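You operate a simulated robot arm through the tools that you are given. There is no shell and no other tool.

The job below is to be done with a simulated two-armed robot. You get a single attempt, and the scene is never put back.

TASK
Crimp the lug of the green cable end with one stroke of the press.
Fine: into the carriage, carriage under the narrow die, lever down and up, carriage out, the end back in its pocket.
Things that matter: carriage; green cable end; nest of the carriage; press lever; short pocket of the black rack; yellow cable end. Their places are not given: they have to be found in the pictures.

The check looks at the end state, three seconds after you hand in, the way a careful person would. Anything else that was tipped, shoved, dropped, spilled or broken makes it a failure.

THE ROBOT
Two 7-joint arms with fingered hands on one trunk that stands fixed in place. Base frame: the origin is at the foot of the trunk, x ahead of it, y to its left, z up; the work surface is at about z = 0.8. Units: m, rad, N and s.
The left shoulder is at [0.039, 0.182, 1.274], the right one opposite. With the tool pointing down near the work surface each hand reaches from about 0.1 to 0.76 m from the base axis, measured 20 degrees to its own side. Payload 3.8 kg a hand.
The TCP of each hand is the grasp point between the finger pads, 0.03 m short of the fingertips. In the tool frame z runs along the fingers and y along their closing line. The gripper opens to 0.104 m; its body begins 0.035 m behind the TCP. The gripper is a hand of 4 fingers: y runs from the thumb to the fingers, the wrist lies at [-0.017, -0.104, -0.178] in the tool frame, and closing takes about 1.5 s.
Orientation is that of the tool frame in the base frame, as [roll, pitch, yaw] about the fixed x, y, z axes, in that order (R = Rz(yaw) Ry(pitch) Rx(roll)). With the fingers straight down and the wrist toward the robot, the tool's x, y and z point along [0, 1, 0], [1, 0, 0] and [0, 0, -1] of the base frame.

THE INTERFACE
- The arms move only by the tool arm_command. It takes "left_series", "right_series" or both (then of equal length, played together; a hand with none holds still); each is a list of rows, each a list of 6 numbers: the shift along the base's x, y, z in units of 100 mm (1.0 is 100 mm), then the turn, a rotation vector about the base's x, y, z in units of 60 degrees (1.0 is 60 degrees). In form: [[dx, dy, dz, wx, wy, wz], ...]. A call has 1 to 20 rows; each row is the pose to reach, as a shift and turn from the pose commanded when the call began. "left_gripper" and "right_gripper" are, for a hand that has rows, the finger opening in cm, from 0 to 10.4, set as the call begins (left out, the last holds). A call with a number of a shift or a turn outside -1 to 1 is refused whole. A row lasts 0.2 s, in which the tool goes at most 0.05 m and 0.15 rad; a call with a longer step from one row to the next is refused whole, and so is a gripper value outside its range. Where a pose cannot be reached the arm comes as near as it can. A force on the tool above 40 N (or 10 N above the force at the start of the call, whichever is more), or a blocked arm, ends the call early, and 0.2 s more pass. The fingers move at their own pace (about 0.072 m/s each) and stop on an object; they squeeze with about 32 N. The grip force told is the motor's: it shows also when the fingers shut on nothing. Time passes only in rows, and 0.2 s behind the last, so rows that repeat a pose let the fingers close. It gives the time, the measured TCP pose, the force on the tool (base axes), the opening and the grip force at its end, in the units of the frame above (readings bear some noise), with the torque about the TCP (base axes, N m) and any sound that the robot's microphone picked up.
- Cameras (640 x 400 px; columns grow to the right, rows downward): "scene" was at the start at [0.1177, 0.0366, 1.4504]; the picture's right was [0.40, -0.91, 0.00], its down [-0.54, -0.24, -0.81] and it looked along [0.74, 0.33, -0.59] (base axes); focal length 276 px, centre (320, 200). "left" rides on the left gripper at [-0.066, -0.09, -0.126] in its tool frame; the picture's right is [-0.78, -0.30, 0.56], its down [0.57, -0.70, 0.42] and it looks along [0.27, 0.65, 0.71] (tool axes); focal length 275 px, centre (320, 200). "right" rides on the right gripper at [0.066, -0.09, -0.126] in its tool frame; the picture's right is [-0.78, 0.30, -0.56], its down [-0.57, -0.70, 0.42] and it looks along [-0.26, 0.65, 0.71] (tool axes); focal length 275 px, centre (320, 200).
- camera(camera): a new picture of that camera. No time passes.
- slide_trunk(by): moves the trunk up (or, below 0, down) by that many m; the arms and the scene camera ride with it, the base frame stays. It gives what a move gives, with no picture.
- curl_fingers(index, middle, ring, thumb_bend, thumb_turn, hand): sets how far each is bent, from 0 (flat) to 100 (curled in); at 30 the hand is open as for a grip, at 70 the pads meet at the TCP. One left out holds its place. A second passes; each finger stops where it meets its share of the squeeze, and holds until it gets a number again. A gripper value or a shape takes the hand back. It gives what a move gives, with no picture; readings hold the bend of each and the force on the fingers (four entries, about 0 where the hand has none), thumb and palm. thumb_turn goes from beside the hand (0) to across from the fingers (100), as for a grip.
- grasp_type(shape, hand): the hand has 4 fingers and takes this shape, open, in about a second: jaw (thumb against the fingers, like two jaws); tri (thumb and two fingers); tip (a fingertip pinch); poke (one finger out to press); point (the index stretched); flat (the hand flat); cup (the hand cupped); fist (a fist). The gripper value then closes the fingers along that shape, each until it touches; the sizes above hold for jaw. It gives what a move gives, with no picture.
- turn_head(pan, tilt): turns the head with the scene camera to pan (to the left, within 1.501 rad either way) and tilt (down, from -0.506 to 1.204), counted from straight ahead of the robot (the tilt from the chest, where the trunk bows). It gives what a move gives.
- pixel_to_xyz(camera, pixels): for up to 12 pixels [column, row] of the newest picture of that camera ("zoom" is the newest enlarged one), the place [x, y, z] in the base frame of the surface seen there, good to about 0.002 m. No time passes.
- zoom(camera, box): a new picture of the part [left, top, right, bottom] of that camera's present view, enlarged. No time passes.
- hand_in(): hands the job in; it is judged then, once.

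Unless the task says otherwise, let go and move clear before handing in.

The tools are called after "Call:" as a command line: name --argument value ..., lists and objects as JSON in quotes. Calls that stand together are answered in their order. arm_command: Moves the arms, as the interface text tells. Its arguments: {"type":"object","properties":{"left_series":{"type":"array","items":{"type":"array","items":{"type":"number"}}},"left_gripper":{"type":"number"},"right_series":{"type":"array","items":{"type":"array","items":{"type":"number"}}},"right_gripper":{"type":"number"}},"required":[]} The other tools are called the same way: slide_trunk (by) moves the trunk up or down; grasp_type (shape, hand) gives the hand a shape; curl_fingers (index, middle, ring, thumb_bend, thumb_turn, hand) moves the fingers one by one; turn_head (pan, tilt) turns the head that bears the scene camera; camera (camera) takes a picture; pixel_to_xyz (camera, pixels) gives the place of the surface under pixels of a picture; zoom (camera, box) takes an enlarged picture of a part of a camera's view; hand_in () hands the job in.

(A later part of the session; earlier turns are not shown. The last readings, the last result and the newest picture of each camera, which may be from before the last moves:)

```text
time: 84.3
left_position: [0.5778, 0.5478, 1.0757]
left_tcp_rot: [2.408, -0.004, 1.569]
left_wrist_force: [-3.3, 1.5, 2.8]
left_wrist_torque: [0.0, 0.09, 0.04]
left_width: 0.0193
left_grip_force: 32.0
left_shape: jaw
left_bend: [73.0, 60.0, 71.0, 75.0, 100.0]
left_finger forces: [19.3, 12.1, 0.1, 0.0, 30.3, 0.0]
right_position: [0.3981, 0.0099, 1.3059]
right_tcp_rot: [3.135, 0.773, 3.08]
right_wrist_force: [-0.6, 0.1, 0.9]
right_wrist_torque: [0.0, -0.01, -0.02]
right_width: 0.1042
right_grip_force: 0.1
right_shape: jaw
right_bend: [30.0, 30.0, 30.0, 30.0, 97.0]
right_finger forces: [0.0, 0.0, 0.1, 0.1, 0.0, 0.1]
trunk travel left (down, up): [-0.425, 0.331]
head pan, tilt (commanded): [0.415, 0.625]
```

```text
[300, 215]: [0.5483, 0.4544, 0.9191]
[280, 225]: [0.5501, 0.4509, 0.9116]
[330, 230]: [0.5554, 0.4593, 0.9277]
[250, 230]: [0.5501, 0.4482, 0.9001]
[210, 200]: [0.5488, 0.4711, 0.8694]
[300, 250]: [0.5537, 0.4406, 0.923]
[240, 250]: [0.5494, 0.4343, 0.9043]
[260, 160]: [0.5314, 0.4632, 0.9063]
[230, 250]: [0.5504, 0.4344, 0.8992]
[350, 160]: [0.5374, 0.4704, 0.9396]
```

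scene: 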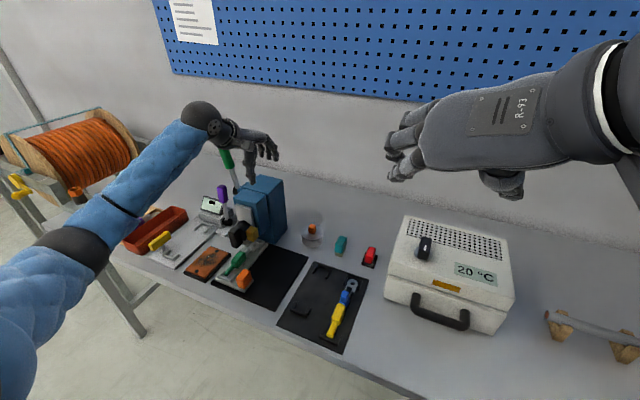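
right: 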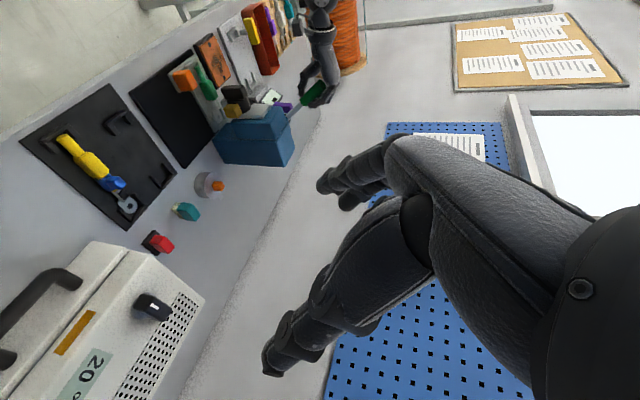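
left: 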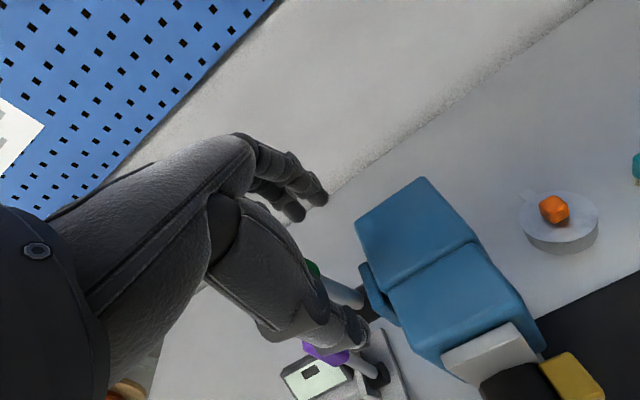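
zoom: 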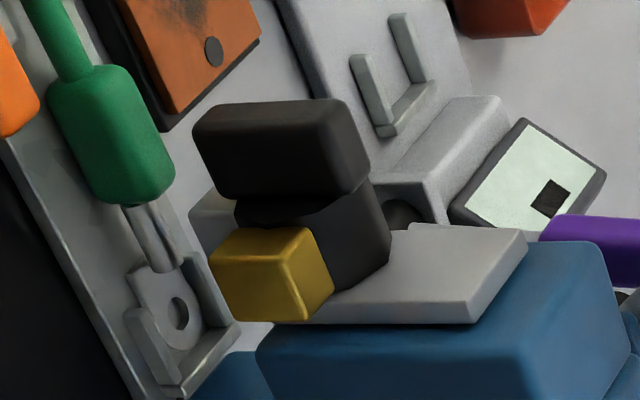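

The ochre die's top dropped from 0.9355 to ≈0.924, so 30° of lever gives about 11–12 mm. I'll continue another 20° on the arc.

Call:
arm_command --left_series '[[-0.038, 0, -0.036, 0, -0.042, 0], [-0.074, 0, -0.074, 0, -0.083, 0], [-0.109, 0, -0.113, 0, -0.125, 0], [-0.141, 0, -0.154, 0, -0.167, 0], [-0.172, 0, -0.197, 0, -0.208, 0], [-0.201, 0, -0.24, 0, -0.25, 0], [-0.228, 0, -0.286, 0, -0.292, 0], [-0.253, 0, -0.331, 0, -0.333, 0]]'

Call:
camera --camera "right"

Call:
zoom --camera "right" --box '[200, 50, 340, 150]'

Call:
zoom --camera "scene" --box '[120, 110, 290, 290]'

```text
time: 86.1
left_position: [0.5502, 0.5469, 1.0422]
left_tcp_rot: [2.054, -0.005, 1.57]
left_wrist_force: [-11.9, 6.9, 13.0]
left_wrist_torque: [-0.04, 0.15, 0.23]
left_width: 0.0207
left_grip_force: 32.1
left_shape: jaw
left_bend: [73.0, 58.0, 71.0, 77.0, 100.0]
left_finger forces: [22.1, 15.7, 0.1, 0.0, 32.6, 0.0]
right_position: [0.3954, 0.0098, 1.3056]
right_tcp_rot: [3.135, 0.776, 3.081]
right_wrist_force: [-0.2, 0.2, 0.7]
right_wrist_torque: [-0.02, 0.0, -0.02]
right_width: 0.1042
right_grip_force: 0.1
right_shape: jaw
right_bend: [30.0, 30.0, 30.0, 30.0, 97.0]
right_finger forces: [0.0, 0.0, 0.0, 0.0, 0.1, 0.0]
trunk travel left (down, up): [-0.425, 0.331]
head pan, tilt (commanded): [0.415, 0.625]
```

```text
taken
```

right: 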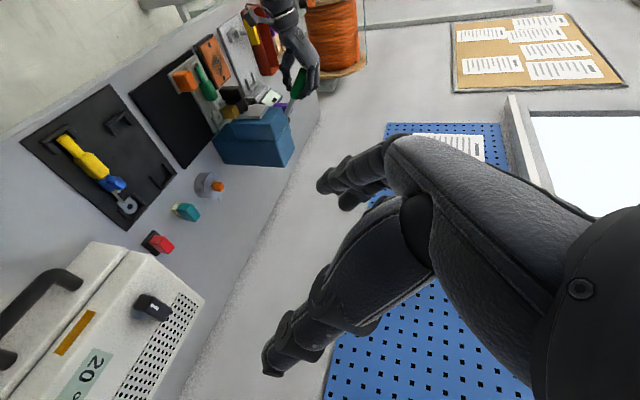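

```text
4.00 times, centred on (270, 100) of right
```

zoom: 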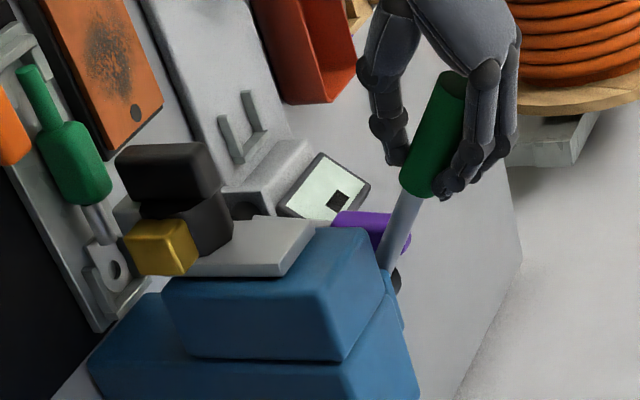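

```text
2.22 times, centred on (205, 200) of scene
```

zoom: 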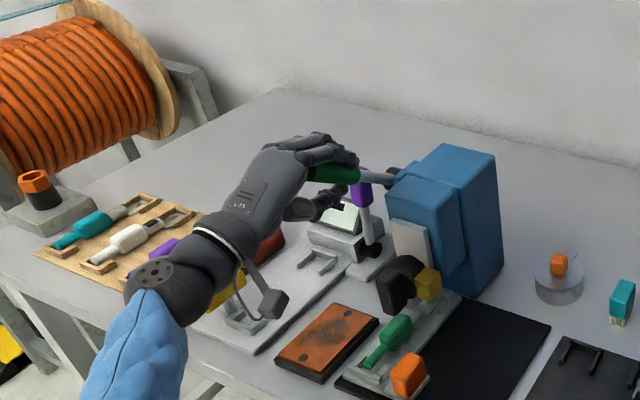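

The lever follows; the force now has ~17 N radial component, so my arc centre is slightly off. I'll measure the lever's current axis.

Call:
pixel_to_xyz --camera "zoom" --pixels '[[290, 175], [335, 172], [320, 165], [362, 172], [375, 178], [385, 180], [300, 180], [260, 180], [390, 165], [372, 195]]'

Call:
zoom --camera "right" --box '[200, 50, 340, 150]'

Call:
pixel_to_xyz --camera "zoom" --pixels '[[450, 85], [440, 120], [430, 150], [418, 185], [408, 205], [400, 225], [392, 250], [386, 270], [395, 285], [160, 245], [190, 250], [270, 240]]'

```text
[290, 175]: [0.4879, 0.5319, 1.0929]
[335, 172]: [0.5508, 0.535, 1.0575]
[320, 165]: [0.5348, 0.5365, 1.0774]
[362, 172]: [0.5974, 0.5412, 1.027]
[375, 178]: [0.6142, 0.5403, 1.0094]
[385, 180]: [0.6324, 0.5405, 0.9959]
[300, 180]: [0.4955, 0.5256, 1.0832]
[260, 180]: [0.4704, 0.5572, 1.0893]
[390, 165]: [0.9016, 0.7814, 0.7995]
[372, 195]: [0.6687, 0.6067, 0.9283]
```

```text
4.00 times, centred on (270, 100) of right
```

zoom: 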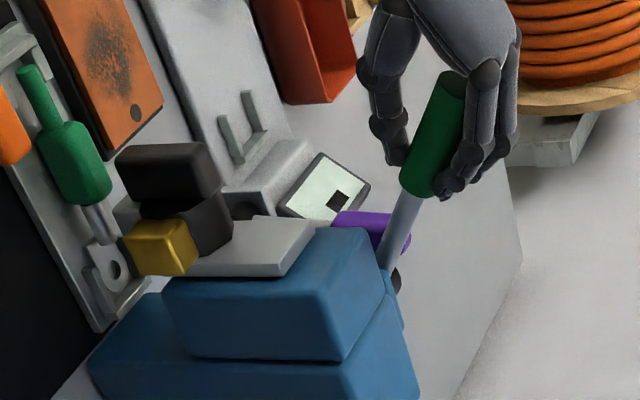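

```text
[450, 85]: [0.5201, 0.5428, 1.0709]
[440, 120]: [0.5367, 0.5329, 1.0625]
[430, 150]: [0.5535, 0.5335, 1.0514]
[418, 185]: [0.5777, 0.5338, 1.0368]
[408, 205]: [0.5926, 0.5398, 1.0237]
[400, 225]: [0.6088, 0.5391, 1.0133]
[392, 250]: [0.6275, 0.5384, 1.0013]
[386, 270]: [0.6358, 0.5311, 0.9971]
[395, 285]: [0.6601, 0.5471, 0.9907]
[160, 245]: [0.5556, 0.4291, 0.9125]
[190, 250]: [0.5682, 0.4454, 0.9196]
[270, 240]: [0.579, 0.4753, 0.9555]
```

The true pivot is ≈(0.6605,0.979), and the lever is at 56° from vertical (hand slightly ahead). I'll continue on the corrected arc to about 84°, turning the hand only to ~80°.

Call:
arm_command --left_series '[[-0.029, 0, -0.057, 0, -0.037, 0], [-0.057, 0, -0.115, 0, -0.073, 0], [-0.082, 0, -0.177, 0, -0.11, 0], [-0.105, 0, -0.24, 0, -0.147, 0], [-0.123, 0, -0.304, 0, -0.184, 0], [-0.139, 0, -0.368, 0, -0.22, 0], [-0.151, 0, -0.433, 0, -0.257, 0], [-0.16, 0, -0.499, 0, -0.295, 0]]'

Call:
camera --camera "right"

Call:
zoom --camera "scene" --box '[120, 110, 290, 290]'

Call:
zoom --camera "right" --box '[200, 50, 340, 150]'

Call:
pixel_to_xyz --camera "zoom" --pixels '[[430, 100], [420, 130], [410, 160], [400, 190], [390, 220], [385, 245], [160, 245], [190, 250], [270, 240], [150, 230]]'

```text
time: 87.8
left_position: [0.5364, 0.5479, 1.0102]
left_tcp_rot: [1.751, -0.017, 1.569]
left_wrist_force: [-12.0, -5.9, 17.2]
left_wrist_torque: [0.1, 1.3, 0.52]
left_width: 0.0228
left_grip_force: 31.6
left_shape: jaw
left_bend: [73.0, 58.0, 71.0, 78.0, 100.0]
left_finger forces: [38.2, 14.4, 0.1, 0.0, 37.6, 0.1]
right_position: [0.3969, 0.0067, 1.3051]
right_tcp_rot: [3.131, 0.775, 3.078]
right_wrist_force: [0.6, -0.3, 0.1]
right_wrist_torque: [0.0, -0.01, 0.02]
right_width: 0.1039
right_grip_force: 0.1
right_shape: jaw
right_bend: [30.0, 30.0, 30.0, 30.0, 97.0]
right_finger forces: [0.1, 0.1, 0.0, 0.1, 0.0, 0.1]
trunk travel left (down, up): [-0.425, 0.331]
head pan, tilt (commanded): [0.415, 0.625]
stopped in row 8 (left hand): the force on the tool passed its limit at 43 N (the readings are from after the stop); the commanded pose is now the measured one
```

```text
taken
```

right: 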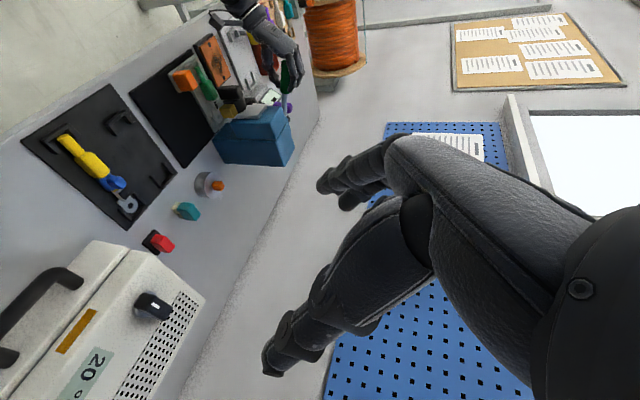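

```text
2.22 times, centred on (205, 200) of scene
```

zoom: 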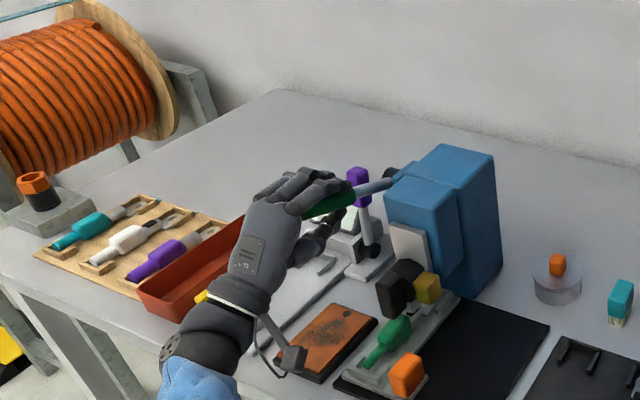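

```text
4.00 times, centred on (270, 100) of right
```

zoom: 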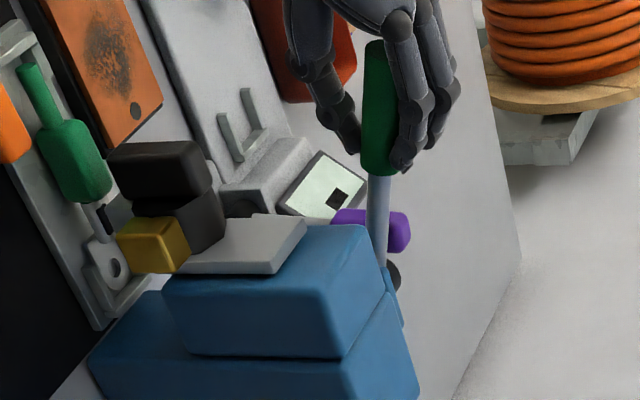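

```text
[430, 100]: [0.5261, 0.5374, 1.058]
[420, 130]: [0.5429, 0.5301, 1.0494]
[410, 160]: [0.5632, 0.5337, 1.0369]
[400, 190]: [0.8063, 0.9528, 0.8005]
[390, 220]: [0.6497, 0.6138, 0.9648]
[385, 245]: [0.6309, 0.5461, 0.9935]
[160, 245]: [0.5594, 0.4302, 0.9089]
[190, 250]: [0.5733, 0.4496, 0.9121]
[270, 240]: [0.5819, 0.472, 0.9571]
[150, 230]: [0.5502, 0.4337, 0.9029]
```

The call stopped at 43 N. I'll measure the lever's present angle and the die height to see whether it's the crimp or my path.

Call:
pixel_to_xyz --camera "zoom" --pixels '[[376, 60], [376, 100], [378, 140], [380, 165], [378, 195], [378, 230], [382, 260], [135, 245], [180, 265], [185, 225], [165, 265], [160, 220]]'

Call:
zoom --camera "right" --box '[205, 75, 265, 135]'

Call:
pixel_to_xyz --camera "zoom" --pixels '[[250, 200], [270, 225], [245, 250], [205, 240], [220, 205], [290, 170], [130, 150], [150, 190], [330, 210], [400, 240], [120, 110], [170, 190]]'

```text
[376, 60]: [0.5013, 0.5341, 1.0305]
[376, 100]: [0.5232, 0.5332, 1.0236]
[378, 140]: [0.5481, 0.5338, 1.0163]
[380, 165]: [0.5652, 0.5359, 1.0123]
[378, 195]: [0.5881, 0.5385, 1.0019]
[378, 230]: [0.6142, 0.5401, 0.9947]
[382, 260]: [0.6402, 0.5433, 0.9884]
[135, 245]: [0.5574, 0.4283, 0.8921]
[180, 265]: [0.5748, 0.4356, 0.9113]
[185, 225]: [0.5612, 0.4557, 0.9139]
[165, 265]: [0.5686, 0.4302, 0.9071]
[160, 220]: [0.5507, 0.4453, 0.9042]
```

```text
6.67 times, centred on (235, 105) of right
```

zoom: 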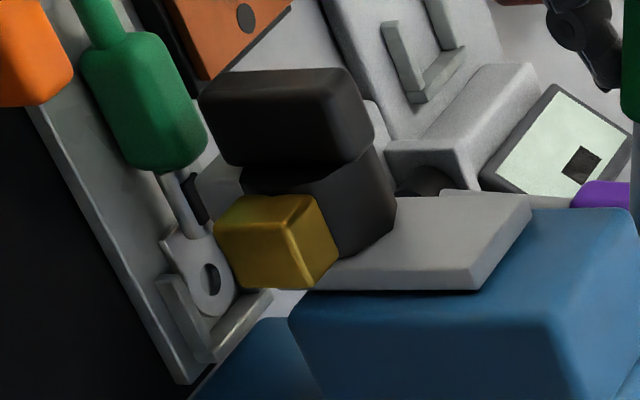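

```text
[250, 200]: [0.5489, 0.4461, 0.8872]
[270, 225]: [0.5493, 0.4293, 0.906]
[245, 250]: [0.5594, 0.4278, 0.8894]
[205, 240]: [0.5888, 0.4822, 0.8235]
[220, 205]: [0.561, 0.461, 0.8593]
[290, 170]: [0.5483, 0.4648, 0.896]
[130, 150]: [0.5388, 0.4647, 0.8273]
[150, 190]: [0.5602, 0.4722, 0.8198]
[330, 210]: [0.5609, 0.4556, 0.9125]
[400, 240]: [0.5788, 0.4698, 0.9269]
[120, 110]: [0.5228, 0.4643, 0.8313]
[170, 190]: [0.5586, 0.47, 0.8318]
```

Call:
zoom --camera "right" --box '[215, 85, 245, 125]'

Call:
pixel_to_xyz --camera "zoom" --pixels '[[250, 145], [245, 130], [240, 160], [260, 160], [220, 170], [230, 120], [290, 120], [300, 150], [310, 100], [240, 200], [200, 130], [330, 180]]'

```text
10.00 times, centred on (230, 105) of right
```

zoom: 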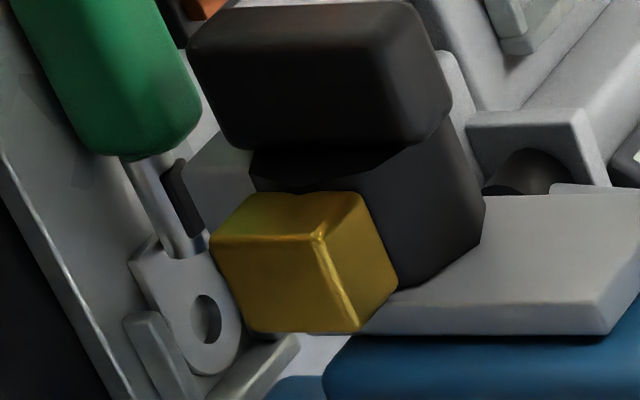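

```text
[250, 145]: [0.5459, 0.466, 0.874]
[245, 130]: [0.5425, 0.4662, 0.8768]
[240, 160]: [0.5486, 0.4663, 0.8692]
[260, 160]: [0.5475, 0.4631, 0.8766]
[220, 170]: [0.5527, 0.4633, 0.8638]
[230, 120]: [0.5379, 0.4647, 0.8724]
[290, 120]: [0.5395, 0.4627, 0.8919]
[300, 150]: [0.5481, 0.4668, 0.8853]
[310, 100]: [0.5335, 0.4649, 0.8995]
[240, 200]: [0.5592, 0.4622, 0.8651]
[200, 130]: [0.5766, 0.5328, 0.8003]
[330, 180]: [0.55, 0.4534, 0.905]
```

A dark crimp band has appeared on the green lug's barrel (zoom pixel 183,200), and the lever sits at ≈73° (60° of travel) — apparently its down stop. I'll check from the scene camera too.

Call:
zoom --camera "scene" --box '[210, 220, 270, 290]'

Call:
zoom --camera "right" --box '[95, 170, 145, 220]'

```text
5.71 times, centred on (240, 255) of scene
```

zoom: 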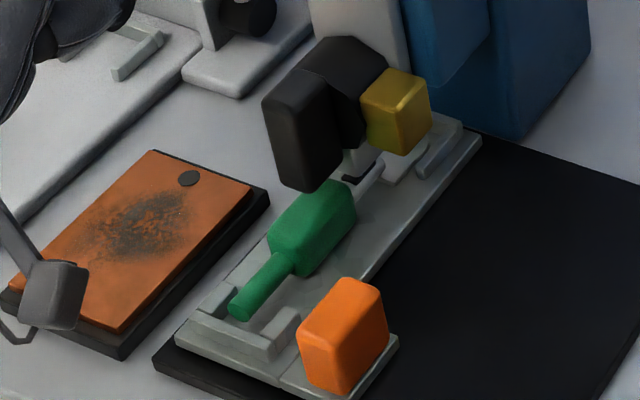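

```text
8.00 times, centred on (120, 195) of right
```

zoom: 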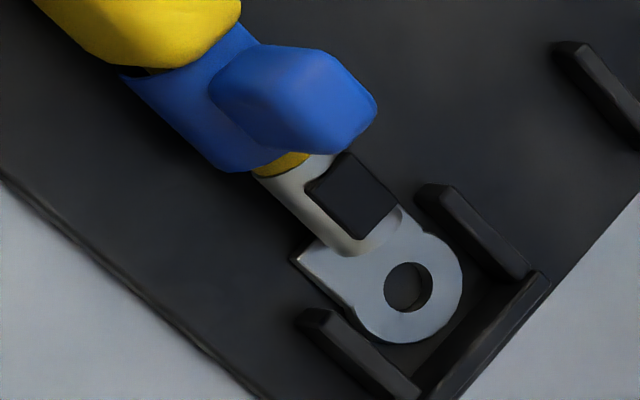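

The crimp mark is there (the yellow lug bears the same kind of mark). Now raise the lever: first re-align the hand with the handle (shift +3/+6 mm, turn back 6.7°), then follow the arc back up 30°.

Call:
arm_command --left_series '[[0.015, 0, 0.03, 0, 0.055, 0], [0.03, 0, 0.06, 0, 0.11, 0]]'

```text
time: 88.5
left_position: [0.5378, 0.5479, 1.0138]
left_tcp_rot: [1.87, -0.012, 1.57]
left_wrist_force: [-22.5, -5.5, 12.3]
left_wrist_torque: [0.03, -0.52, -0.23]
left_width: 0.0224
left_grip_force: 31.9
left_shape: jaw
left_bend: [73.0, 58.0, 71.0, 78.0, 100.0]
left_finger forces: [22.3, 13.6, 0.0, 0.0, 29.9, 0.0]
right_position: [0.3949, 0.0091, 1.3061]
right_tcp_rot: [3.134, 0.776, 3.079]
right_wrist_force: [-0.5, -0.2, -0.2]
right_wrist_torque: [0.01, -0.01, -0.02]
right_width: 0.104
right_grip_force: 0.0
right_shape: jaw
right_bend: [30.0, 30.0, 30.0, 30.0, 97.0]
right_finger forces: [0.0, 0.1, 0.0, 0.0, 0.1, 0.0]
trunk travel left (down, up): [-0.425, 0.331]
head pan, tilt (commanded): [0.415, 0.625]
```

The remaining 25 N is along the handle (outward), so I'll let the hand slide out ~6 mm and follow the arc upward by about 32°.

Call:
arm_command --left_series '[[-0.045, 0, 0.041, 0, 0, 0], [-0.03, 0, 0.085, 0, 0.033, 0], [-0.015, 0, 0.129, 0, 0.067, 0], [0.004, 0, 0.172, 0, 0.1, 0], [0.022, 0, 0.214, 0, 0.133, 0], [0.043, 0, 0.256, 0, 0.167, 0], [0.064, 0, 0.297, 0, 0.2, 0], [0.112, 0, 0.376, 0, 0.267, 0], [0.165, 0, 0.452, 0, 0.333, 0], [0.223, 0, 0.525, 0, 0.4, 0], [0.287, 0, 0.592, 0, 0.467, 0], [0.354, 0, 0.656, 0, 0.533, 0]]'

Call:
camera --camera "right"

Call:
zoom --camera "right" --box '[200, 50, 340, 150]'

Call:
zoom --camera "scene" --box '[120, 110, 290, 290]'

```text
time: 91.0
left_position: [0.5793, 0.5475, 1.0756]
left_tcp_rot: [2.434, -0.009, 1.566]
left_wrist_force: [0.1, -4.3, -0.7]
left_wrist_torque: [-0.03, -0.06, -0.06]
left_width: 0.0207
left_grip_force: 31.9
left_shape: jaw
left_bend: [73.0, 58.0, 71.0, 76.0, 100.0]
left_finger forces: [20.7, 11.2, 0.0, 0.1, 28.8, 0.0]
right_position: [0.3992, 0.0087, 1.3039]
right_tcp_rot: [3.137, 0.773, 3.082]
right_wrist_force: [0.3, 0.0, 0.7]
right_wrist_torque: [0.02, 0.03, 0.02]
right_width: 0.104
right_grip_force: 0.1
right_shape: jaw
right_bend: [30.0, 30.0, 30.0, 30.0, 97.0]
right_finger forces: [0.0, 0.0, 0.0, 0.1, 0.0, 0.0]
trunk travel left (down, up): [-0.425, 0.331]
head pan, tilt (commanded): [0.415, 0.625]
```

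```text
taken
```

right: 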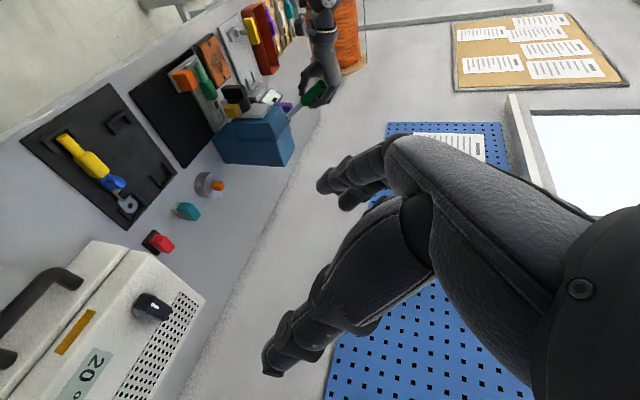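

```text
4.00 times, centred on (270, 100) of right
```

zoom: 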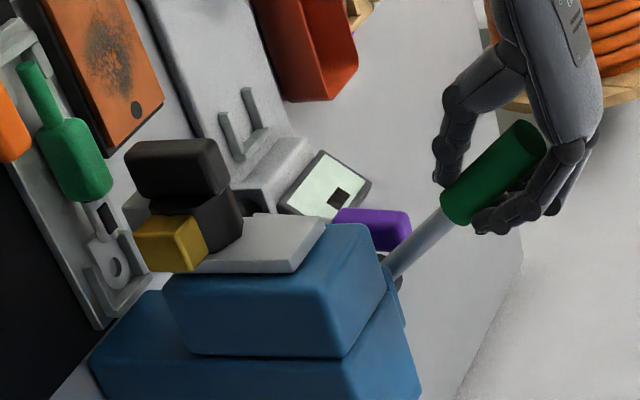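

```text
2.22 times, centred on (205, 200) of scene
```

zoom: 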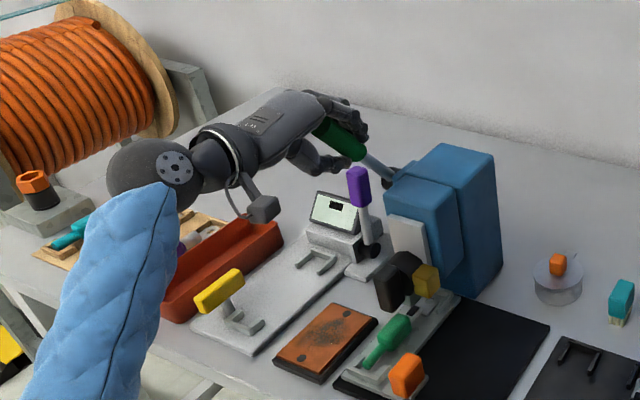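

The lever rises easily (≈4 N) and the crimp mark stays. Continue up the arc to the starting angle.

Call:
arm_command --left_series '[[0.035, 0, 0.028, 0, 0.033, 0], [0.07, 0, 0.055, 0, 0.067, 0], [0.106, 0, 0.08, 0, 0.1, 0], [0.143, 0, 0.104, 0, 0.133, 0], [0.22, 0, 0.148, 0, 0.2, 0], [0.299, 0, 0.187, 0, 0.267, 0], [0.38, 0, 0.22, 0, 0.333, 0], [0.42, 0, 0.234, 0, 0.367, 0], [0.464, 0, 0.247, 0, 0.4, 0], [0.505, 0, 0.258, 0, 0.43, 0], [0.545, 0, 0.267, 0, 0.46, 0]]'

Call:
camera --camera "right"

Call:
zoom --camera "right" --box '[220, 40, 380, 150]'

Call:
pixel_to_xyz --camera "zoom" --pixels '[[370, 195], [390, 190], [350, 200], [330, 205], [310, 215], [290, 220], [130, 200], [150, 205], [170, 190], [190, 200]]'

```text
time: 93.5
left_position: [0.6325, 0.5493, 1.1024]
left_tcp_rot: [2.917, -0.006, 1.562]
left_wrist_force: [-1.3, -6.6, -6.3]
left_wrist_torque: [-0.1, -0.05, -0.1]
left_width: 0.0198
left_grip_force: 31.8
left_shape: jaw
left_bend: [73.0, 59.0, 71.0, 76.0, 100.0]
left_finger forces: [20.3, 10.0, 0.1, 0.0, 29.3, 0.0]
right_position: [0.3991, 0.0103, 1.3056]
right_tcp_rot: [3.135, 0.772, 3.08]
right_wrist_force: [0.3, 0.1, 0.1]
right_wrist_torque: [-0.02, 0.0, -0.01]
right_width: 0.1039
right_grip_force: 0.1
right_shape: jaw
right_bend: [30.0, 30.0, 30.0, 30.0, 97.0]
right_finger forces: [0.0, 0.1, 0.0, 0.1, 0.0, 0.1]
trunk travel left (down, up): [-0.425, 0.331]
head pan, tilt (commanded): [0.415, 0.625]
```

```text
taken
```

right: 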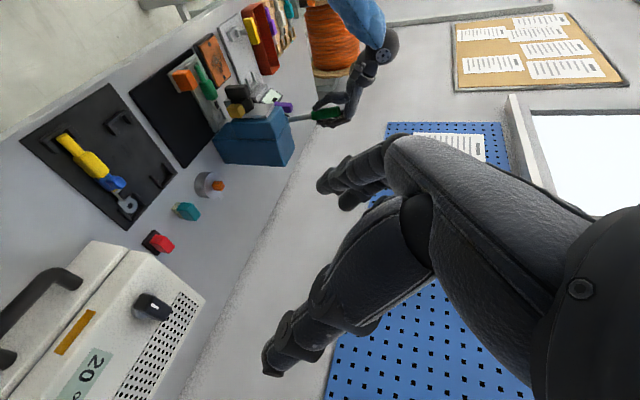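

```text
3.64 times, centred on (300, 95) of right
```

zoom: 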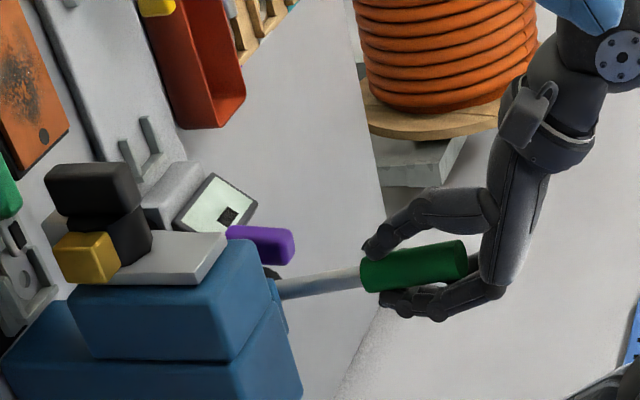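

```text
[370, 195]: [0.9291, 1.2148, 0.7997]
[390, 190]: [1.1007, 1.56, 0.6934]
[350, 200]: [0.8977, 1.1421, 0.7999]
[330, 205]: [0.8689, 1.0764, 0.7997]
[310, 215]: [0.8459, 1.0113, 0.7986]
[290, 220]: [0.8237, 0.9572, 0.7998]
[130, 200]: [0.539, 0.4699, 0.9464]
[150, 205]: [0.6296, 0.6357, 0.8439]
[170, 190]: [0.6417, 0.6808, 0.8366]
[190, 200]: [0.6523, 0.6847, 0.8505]
```

Measure the lever axis and the die height to be sure it is fully up.

Call:
pixel_to_xyz --camera "zoom" --pixels '[[375, 278], [400, 273], [430, 268], [455, 262], [350, 281], [320, 287], [295, 291], [60, 250], [105, 250], [110, 235], [75, 240], [115, 265]]'

Call:
zoom --camera "right" --box '[205, 70, 265, 130]'

Call:
pixel_to_xyz --camera "zoom" --pixels '[[330, 240], [320, 225], [300, 240], [250, 260], [340, 270], [290, 280], [310, 215], [260, 230]]'

```text
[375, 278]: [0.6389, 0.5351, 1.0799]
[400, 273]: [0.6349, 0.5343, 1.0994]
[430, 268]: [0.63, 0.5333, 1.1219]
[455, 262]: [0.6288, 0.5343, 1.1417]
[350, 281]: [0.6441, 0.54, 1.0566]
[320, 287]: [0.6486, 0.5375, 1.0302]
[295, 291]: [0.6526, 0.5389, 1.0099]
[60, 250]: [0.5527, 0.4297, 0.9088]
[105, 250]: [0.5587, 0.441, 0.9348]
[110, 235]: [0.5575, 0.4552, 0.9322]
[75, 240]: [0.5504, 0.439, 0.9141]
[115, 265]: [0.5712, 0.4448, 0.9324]
```

```text
6.67 times, centred on (235, 100) of right
```

zoom: 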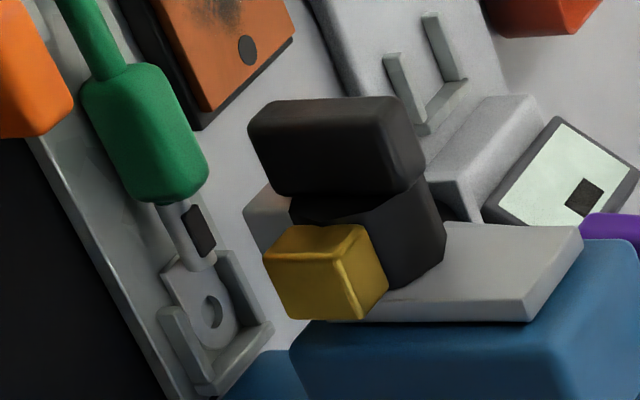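

```text
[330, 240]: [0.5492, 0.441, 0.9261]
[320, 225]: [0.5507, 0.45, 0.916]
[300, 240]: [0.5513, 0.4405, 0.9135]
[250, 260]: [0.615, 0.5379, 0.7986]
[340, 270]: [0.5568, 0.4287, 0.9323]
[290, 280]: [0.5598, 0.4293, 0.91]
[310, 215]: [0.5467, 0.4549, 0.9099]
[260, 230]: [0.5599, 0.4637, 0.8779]
```

Lever axis slope (0.20) and die height (0.935) match the start. I'll nudge 3 mm further up to feel for the top stop.

Call:
arm_command --left_series '[[0.015, 0, 0.003, 0, 0.006, 0], [0.03, 0, 0.006, 0, 0.012, 0], [0.03, 0, 0.006, 0, 0.012, 0]]'

```text
time: 94.2
left_position: [0.6344, 0.5486, 1.1029]
left_tcp_rot: [2.93, -0.007, 1.561]
left_wrist_force: [-8.7, -7.4, -6.8]
left_wrist_torque: [-0.14, 0.17, -0.14]
left_width: 0.0195
left_grip_force: 31.8
left_shape: jaw
left_bend: [73.0, 60.0, 71.0, 75.0, 100.0]
left_finger forces: [18.8, 8.3, 0.0, 0.0, 33.0, 0.0]
right_position: [0.3984, 0.0101, 1.3044]
right_tcp_rot: [3.135, 0.773, 3.08]
right_wrist_force: [0.4, 0.1, -0.5]
right_wrist_torque: [-0.03, 0.0, -0.01]
right_width: 0.104
right_grip_force: 0.1
right_shape: jaw
right_bend: [30.0, 30.0, 30.0, 30.0, 97.0]
right_finger forces: [0.2, 0.1, 0.1, 0.0, 0.0, 0.0]
trunk travel left (down, up): [-0.425, 0.331]
head pan, tilt (commanded): [0.415, 0.625]
```

The x-force rose to −8.7 N: the lever is at its top stop. I'll relax 2.5 mm, open the hand and slide out to the right as I came in.

Call:
arm_command --left_series '[[-0.025, 0, -0.003, 0, -0.01, 0], [-0.025, 0, -0.003, 0, -0.01, 0]]'

Call:
arm_command --left_series '[[0, 0, 0, 0, 0, 0], [0, 0, 0, 0, 0, 0], [0, 0, 0, 0, 0, 0], [0, 0, 0, 0, 0, 0], [0, 0, 0, 0, 0, 0]]' --left_gripper 8.5

Call:
zoom --camera "right" --box '[280, 50, 400, 150]'

Call:
pixel_to_xyz --camera "zoom" --pixels '[[185, 280], [250, 265], [300, 255], [340, 250], [130, 290], [100, 295]]'

```text
time: 94.8
left_position: [0.6335, 0.5486, 1.1031]
left_tcp_rot: [2.92, -0.008, 1.562]
left_wrist_force: [-0.9, -6.7, -7.7]
left_wrist_torque: [-0.14, 0.11, -0.1]
left_width: 0.0188
left_grip_force: 31.5
left_shape: jaw
left_bend: [73.0, 60.0, 71.0, 75.0, 100.0]
left_finger forces: [20.2, 9.8, 0.1, 0.0, 28.7, 0.0]
right_position: [0.3988, 0.0092, 1.3043]
right_tcp_rot: [3.136, 0.774, 3.08]
right_wrist_force: [0.1, -0.7, 0.3]
right_wrist_torque: [0.02, -0.01, 0.01]
right_width: 0.1039
right_grip_force: 0.1
right_shape: jaw
right_bend: [30.0, 30.0, 30.0, 30.0, 97.0]
right_finger forces: [0.0, 0.1, 0.0, 0.0, 0.0, 0.1]
trunk travel left (down, up): [-0.425, 0.331]
head pan, tilt (commanded): [0.415, 0.625]
```

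```text
time: 96.0
left_position: [0.6324, 0.5489, 1.1034]
left_tcp_rot: [2.918, -0.006, 1.562]
left_wrist_force: [-0.1, 0.7, 0.9]
left_wrist_torque: [0.0, -0.01, 0.0]
left_width: 0.0847
left_grip_force: 0.1
left_shape: jaw
left_bend: [27.0, 34.0, 31.0, 45.0, 98.0]
left_finger forces: [0.1, 0.0, 0.0, 0.0, 0.0, 0.0]
right_position: [0.3981, 0.0098, 1.3046]
right_tcp_rot: [3.135, 0.773, 3.083]
right_wrist_force: [-0.5, 0.4, 0.1]
right_wrist_torque: [-0.01, 0.0, -0.01]
right_width: 0.1041
right_grip_force: 0.0
right_shape: jaw
right_bend: [30.0, 30.0, 30.0, 30.0, 97.0]
right_finger forces: [0.0, 0.0, 0.0, 0.0, 0.0, 0.0]
trunk travel left (down, up): [-0.425, 0.331]
head pan, tilt (commanded): [0.415, 0.625]
```

```text
4.00 times, centred on (340, 100) of right
```

zoom: 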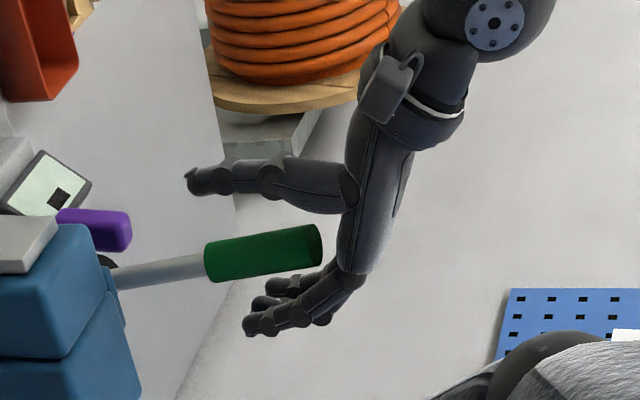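

```text
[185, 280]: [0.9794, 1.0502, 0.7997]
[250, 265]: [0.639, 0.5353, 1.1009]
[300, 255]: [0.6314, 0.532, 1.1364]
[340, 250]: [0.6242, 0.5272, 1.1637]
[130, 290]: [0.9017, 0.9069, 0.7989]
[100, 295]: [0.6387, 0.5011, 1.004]
```

The lever stays up and the hand is open around it. Slide out to the right (−y), then back.

Call:
arm_command --left_series '[[0, -0.2, 0.02, 0, 0, 0], [0, -0.4, 0.06, 0, 0, 0], [0, -0.7, 0.1, 0, 0, 0], [0, -1.0, 0.15, 0, 0, 0]]'

Call:
arm_command --left_series '[[0, -0.2, 0.1, 0, 0, 0], [-0.3, -0.2, 0.3, 0, 0.1, 0], [-0.7, -0.2, 0.5, 0, 0.2, 0], [-1.0, -0.2, 0.6, 0, 0.2, 0]]'

Call:
camera --camera "scene"

```text
time: 97.0
left_position: [0.6336, 0.4475, 1.1178]
left_tcp_rot: [2.92, -0.007, 1.561]
left_wrist_force: [-0.5, 0.4, -0.7]
left_wrist_torque: [0.0, -0.02, 0.03]
left_width: 0.0849
left_grip_force: 0.1
left_shape: jaw
left_bend: [27.0, 34.0, 31.0, 45.0, 98.0]
left_finger forces: [0.1, 0.1, 0.0, 0.0, 0.0, 0.1]
right_position: [0.3991, 0.0093, 1.3044]
right_tcp_rot: [3.138, 0.775, 3.084]
right_wrist_force: [0.1, -0.2, 1.2]
right_wrist_torque: [-0.01, 0.01, -0.02]
right_width: 0.1041
right_grip_force: 0.1
right_shape: jaw
right_bend: [30.0, 30.0, 30.0, 30.0, 97.0]
right_finger forces: [0.0, 0.0, 0.1, 0.0, 0.0, 0.0]
trunk travel left (down, up): [-0.425, 0.331]
head pan, tilt (commanded): [0.415, 0.625]
```

```text
time: 98.0
left_position: [0.532, 0.4307, 1.1779]
left_tcp_rot: [3.13, -0.004, 1.56]
left_wrist_force: [0.1, 0.8, -0.8]
left_wrist_torque: [-0.02, 0.0, -0.01]
left_width: 0.0849
left_grip_force: 0.1
left_shape: jaw
left_bend: [27.0, 34.0, 31.0, 45.0, 98.0]
left_finger forces: [0.0, 0.0, 0.0, 0.0, 0.0, 0.1]
right_position: [0.3985, 0.0105, 1.3045]
right_tcp_rot: [3.134, 0.775, 3.078]
right_wrist_force: [-0.6, 0.7, 0.6]
right_wrist_torque: [-0.05, 0.01, -0.02]
right_width: 0.104
right_grip_force: 0.1
right_shape: jaw
right_bend: [30.0, 30.0, 30.0, 30.0, 97.0]
right_finger forces: [0.0, 0.1, 0.0, 0.0, 0.0, 0.0]
trunk travel left (down, up): [-0.425, 0.331]
head pan, tilt (commanded): [0.415, 0.625]
```

```text
taken
```

scene: 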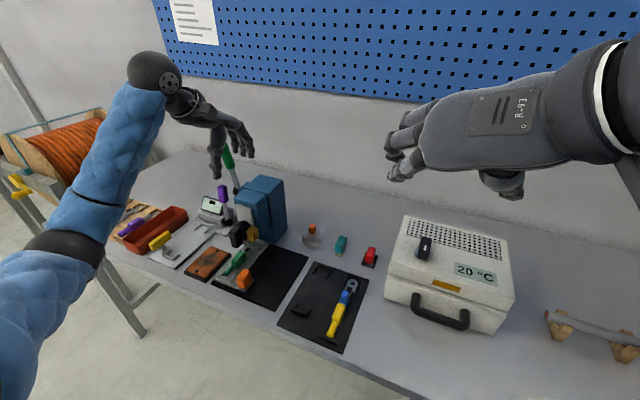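

Now I reverse the re-orientation: back to (0.45,0.418,1.17), yaw −90° and lean 20°, then lower the trunk again.

Call:
arm_command --left_series '[[-0.3, -0.05, 0, 0, 0, -0.1], [-0.6, -0.1, 0, 0, 0, -0.2], [-0.82, -0.12, -0.05, 0, 0, -0.34], [-0.82, -0.12, -0.08, 0, 0, -0.48], [-0.82, -0.12, -0.08, 0, 0, -0.62], [-0.82, -0.12, -0.08, 0, 0, -0.76], [-0.82, -0.12, -0.08, 0, 0, -0.9]]' --left_gripper 5.0

Call:
arm_command --left_series '[[0, 0, 0, 0, 0, -0.14], [0, 0, 0, 0, 0, -0.28], [0, 0, 0, 0, 0, -0.42], [0, 0, 0, 0, 0, -0.56], [0, 0, 0, 0, 0, -0.59]]'

Call:
arm_command --left_series '[[0, 0, 0, 0, -0.11, 0], [0, 0, 0, 0, -0.22, 0], [0.1, 0, 0, 0, -0.332, 0]]'

Call:
camera --camera "scene"

```text
time: 99.7
left_position: [0.4511, 0.4169, 1.1699]
left_tcp_rot: [3.128, -0.004, 0.614]
left_wrist_force: [-0.6, 1.0, -0.2]
left_wrist_torque: [0.03, 0.0, 0.0]
left_width: 0.0506
left_grip_force: 0.1
left_shape: jaw
left_bend: [74.0, 45.0, 42.0, 69.0, 100.0]
left_finger forces: [0.1, 0.0, 0.0, 0.0, 0.0, 0.1]
right_position: [0.3979, 0.0099, 1.3044]
right_tcp_rot: [3.135, 0.774, 3.08]
right_wrist_force: [0.0, 0.4, 0.1]
right_wrist_torque: [0.0, 0.0, 0.01]
right_width: 0.104
right_grip_force: 0.1
right_shape: jaw
right_bend: [30.0, 30.0, 30.0, 30.0, 97.0]
right_finger forces: [0.0, 0.1, 0.0, 0.1, 0.0, 0.1]
trunk travel left (down, up): [-0.425, 0.331]
head pan, tilt (commanded): [0.415, 0.625]
```

```text
time: 100.8
left_position: [0.4498, 0.4164, 1.1697]
left_tcp_rot: [3.127, -0.004, -0.002]
left_wrist_force: [-0.7, 0.2, 0.2]
left_wrist_torque: [0.01, 0.03, -0.02]
left_width: 0.0503
left_grip_force: 0.1
left_shape: jaw
left_bend: [74.0, 45.0, 42.0, 69.0, 100.0]
left_finger forces: [0.1, 0.0, 0.0, 0.0, 0.0, 0.0]
right_position: [0.3982, 0.0097, 1.305]
right_tcp_rot: [3.135, 0.773, 3.082]
right_wrist_force: [0.3, -0.1, -1.1]
right_wrist_torque: [0.02, 0.01, -0.02]
right_width: 0.1038
right_grip_force: 0.0
right_shape: jaw
right_bend: [30.0, 30.0, 30.0, 30.0, 97.0]
right_finger forces: [0.0, 0.0, 0.1, 0.1, 0.0, 0.1]
trunk travel left (down, up): [-0.425, 0.331]
head pan, tilt (commanded): [0.415, 0.625]
```

```text
time: 101.7
left_position: [0.4608, 0.4171, 1.1704]
left_tcp_rot: [3.129, -0.354, 0.0]
left_wrist_force: [0.8, 0.3, 0.4]
left_wrist_torque: [0.02, 0.02, 0.0]
left_width: 0.0504
left_grip_force: 0.1
left_shape: jaw
left_bend: [74.0, 45.0, 42.0, 69.0, 100.0]
left_finger forces: [0.0, 0.1, 0.0, 0.0, 0.0, 0.0]
right_position: [0.3989, 0.0096, 1.3053]
right_tcp_rot: [3.133, 0.773, 3.082]
right_wrist_force: [-1.5, 0.1, 1.0]
right_wrist_torque: [0.02, -0.01, -0.04]
right_width: 0.1038
right_grip_force: 0.0
right_shape: jaw
right_bend: [30.0, 30.0, 30.0, 30.0, 97.0]
right_finger forces: [0.1, 0.0, 0.0, 0.1, 0.0, 0.0]
trunk travel left (down, up): [-0.425, 0.331]
head pan, tilt (commanded): [0.415, 0.625]
```

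```text
taken
```

scene: 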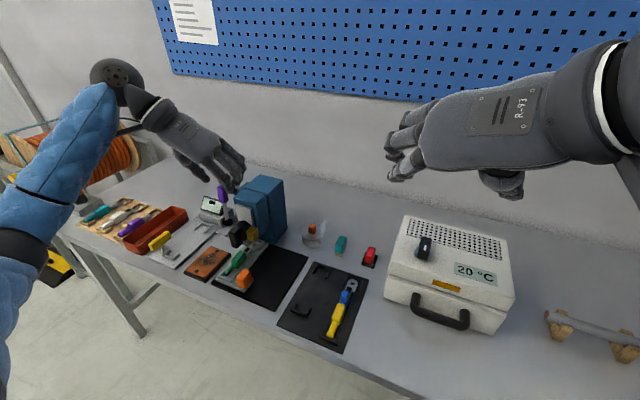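

Orientation restored. Lower the trunk by 0.2 m again (hand goes to ≈0.97, as before).

Call:
slide_trunk --by -0.2

Call:
camera --camera "scene"

Call:
zoom --camera "scene" --box '[150, 130, 290, 290]'

Call:
pixel_to_xyz --camera "zoom" --pixels '[[280, 280], [300, 260], [290, 270], [300, 290], [315, 275], [265, 275], [285, 300]]'

```text
time: 103.8
left_position: [0.4596, 0.4177, 0.9716]
left_tcp_rot: [3.127, -0.352, 0.001]
left_wrist_force: [0.1, 0.2, 0.3]
left_wrist_torque: [0.03, 0.04, 0.0]
left_width: 0.0506
left_grip_force: 0.0
left_shape: jaw
left_bend: [74.0, 45.0, 42.0, 69.0, 100.0]
left_finger forces: [0.0, 0.1, 0.0, 0.0, 0.0, 0.0]
right_position: [0.3985, 0.0108, 1.1049]
right_tcp_rot: [3.133, 0.776, 3.078]
right_wrist_force: [-0.1, 0.7, 0.1]
right_wrist_torque: [-0.01, 0.02, 0.01]
right_width: 0.1039
right_grip_force: 0.2
right_shape: jaw
right_bend: [30.0, 30.0, 30.0, 30.0, 97.0]
right_finger forces: [0.0, 0.0, 0.1, 0.1, 0.0, 0.0]
trunk travel left (down, up): [-0.225, 0.531]
head pan, tilt (commanded): [0.415, 0.625]
```

```text
taken
```

scene: 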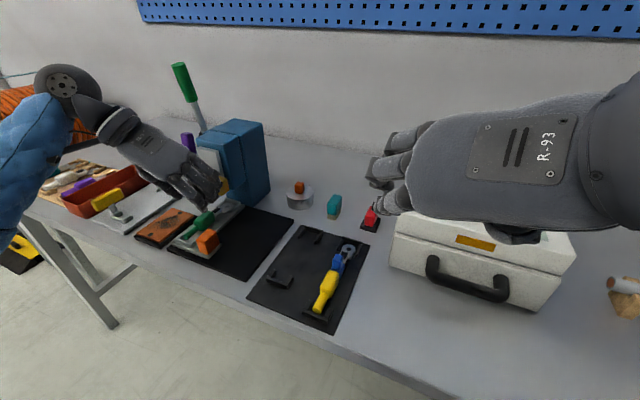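

```text
2.50 times, centred on (220, 210) of scene
```

zoom: 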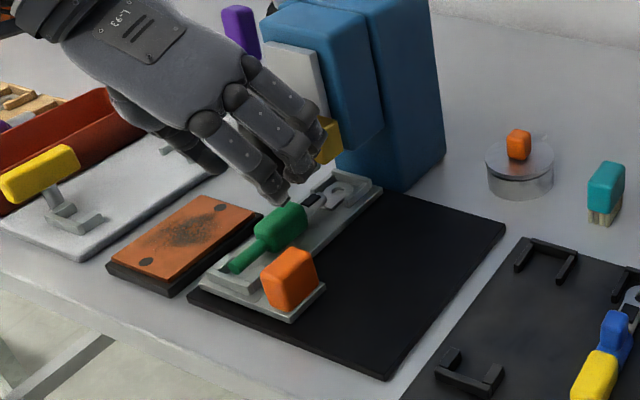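

```text
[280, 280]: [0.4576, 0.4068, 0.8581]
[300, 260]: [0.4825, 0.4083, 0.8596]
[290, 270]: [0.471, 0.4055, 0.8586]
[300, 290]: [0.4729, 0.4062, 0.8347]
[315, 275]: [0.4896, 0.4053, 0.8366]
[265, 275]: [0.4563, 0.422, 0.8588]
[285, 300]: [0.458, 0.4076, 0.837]
```

The crimped green end is still in place and the knob is centred at y≈0.418. Lower onto the knob and close.

Call:
arm_command --left_series '[[0.06, 0.01, -0.2, 0, 0, 0], [0.12, 0.01, -0.45, 0, 0, 0], [0.12, 0.01, -0.7, 0, 0, 0], [0.12, 0.01, -0.9, 0, 0, 0], [0.12, 0.01, -1.0, 0, 0, 0], [0.12, 0.01, -1.0, 0, 0, 0]]'

Call:
zoom --camera "scene" --box '[170, 190, 260, 280]'

Call:
camera --camera "left"

```text
time: 105.2
left_position: [0.472, 0.4182, 0.8702]
left_tcp_rot: [3.129, -0.351, 0.0]
left_wrist_force: [-0.3, -0.4, 0.2]
left_wrist_torque: [0.0, 0.04, -0.03]
left_width: 0.0505
left_grip_force: 0.0
left_shape: jaw
left_bend: [74.0, 45.0, 42.0, 69.0, 100.0]
left_finger forces: [0.0, 0.0, 0.1, 0.1, 0.0, 0.1]
right_position: [0.3992, 0.0107, 1.105]
right_tcp_rot: [3.133, 0.773, 3.079]
right_wrist_force: [0.7, 0.8, 0.0]
right_wrist_torque: [0.0, 0.0, -0.01]
right_width: 0.104
right_grip_force: 0.1
right_shape: jaw
right_bend: [30.0, 30.0, 30.0, 30.0, 97.0]
right_finger forces: [0.0, 0.1, 0.0, 0.1, 0.0, 0.0]
trunk travel left (down, up): [-0.225, 0.531]
head pan, tilt (commanded): [0.415, 0.625]
```

```text
4.44 times, centred on (215, 235) of scene
```

zoom: 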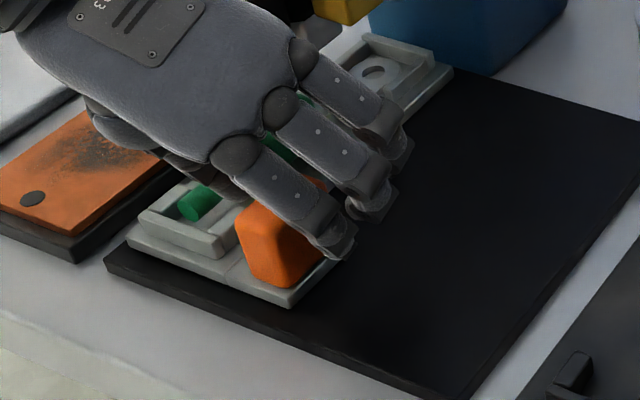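

```text
taken
```

left: 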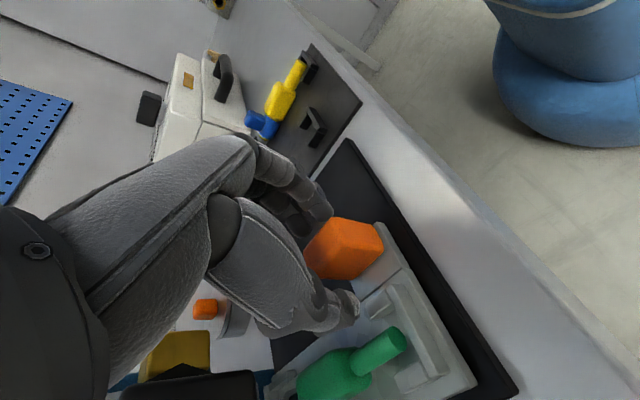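

Fingers straddle the knob as before. Close on it and slide the carriage out slowly to the right 4 cm first.

Call:
arm_command --left_series '[[0, 0, 0, 0, 0, 0], [0, 0, 0, 0, 0, 0], [0, 0, 0, 0, 0, 0], [0, 0, 0, 0, 0, 0], [0, 0, 0, 0, 0, 0], [0, 0, 0, 0, 0, 0]]' --left_gripper 1.2

Call:
arm_command --left_series '[[0, -0.05, 0, 0, 0, 0], [0, -0.1, 0, 0, 0, 0], [0, -0.2, 0, 0, 0, 0], [0, -0.3, 0, 0, 0, 0], [0, -0.4, 0, 0, 0, 0]]'

Call:
zoom --camera "scene" --box '[170, 170, 290, 290]'

```text
time: 106.6
left_position: [0.4715, 0.4181, 0.8691]
left_tcp_rot: [3.129, -0.351, -0.001]
left_wrist_force: [0.2, -0.2, -1.4]
left_wrist_torque: [-0.02, 0.05, 0.02]
left_width: 0.0171
left_grip_force: 32.0
left_shape: jaw
left_bend: [73.0, 59.0, 66.0, 74.0, 100.0]
left_finger forces: [17.8, 10.0, 0.0, 0.1, 28.1, 0.0]
right_position: [0.3972, 0.0101, 1.1046]
right_tcp_rot: [3.133, 0.773, 3.08]
right_wrist_force: [-0.4, 0.8, 0.1]
right_wrist_torque: [-0.03, 0.0, -0.01]
right_width: 0.104
right_grip_force: 0.0
right_shape: jaw
right_bend: [30.0, 30.0, 30.0, 30.0, 97.0]
right_finger forces: [0.1, 0.0, 0.1, 0.0, 0.0, 0.0]
trunk travel left (down, up): [-0.225, 0.531]
head pan, tilt (commanded): [0.415, 0.625]
```

```text
time: 107.8
left_position: [0.4714, 0.3788, 0.8703]
left_tcp_rot: [3.13, -0.351, -0.001]
left_wrist_force: [-0.1, 1.3, -0.2]
left_wrist_torque: [-0.02, 0.01, 0.02]
left_width: 0.0168
left_grip_force: 32.2
left_shape: jaw
left_bend: [73.0, 59.0, 66.0, 74.0, 100.0]
left_finger forces: [17.4, 10.0, 0.0, 0.0, 28.9, 0.1]
right_position: [0.3992, 0.0106, 1.1049]
right_tcp_rot: [3.133, 0.773, 3.079]
right_wrist_force: [-0.2, -0.1, 0.5]
right_wrist_torque: [-0.02, -0.01, 0.02]
right_width: 0.104
right_grip_force: 0.0
right_shape: jaw
right_bend: [30.0, 30.0, 30.0, 30.0, 97.0]
right_finger forces: [0.1, 0.1, 0.1, 0.0, 0.0, 0.0]
trunk travel left (down, up): [-0.225, 0.531]
head pan, tilt (commanded): [0.415, 0.625]
```

```text
3.33 times, centred on (230, 230) of scene
```

zoom: 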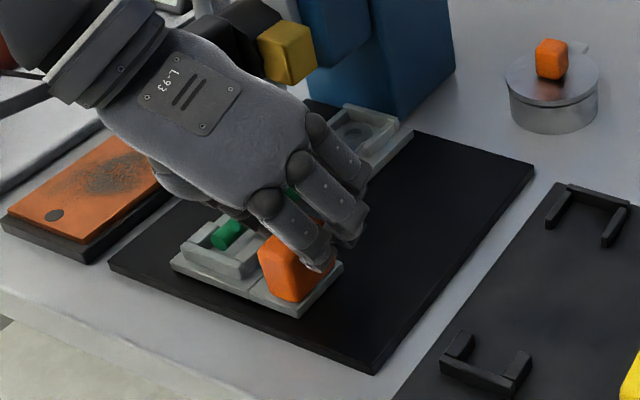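

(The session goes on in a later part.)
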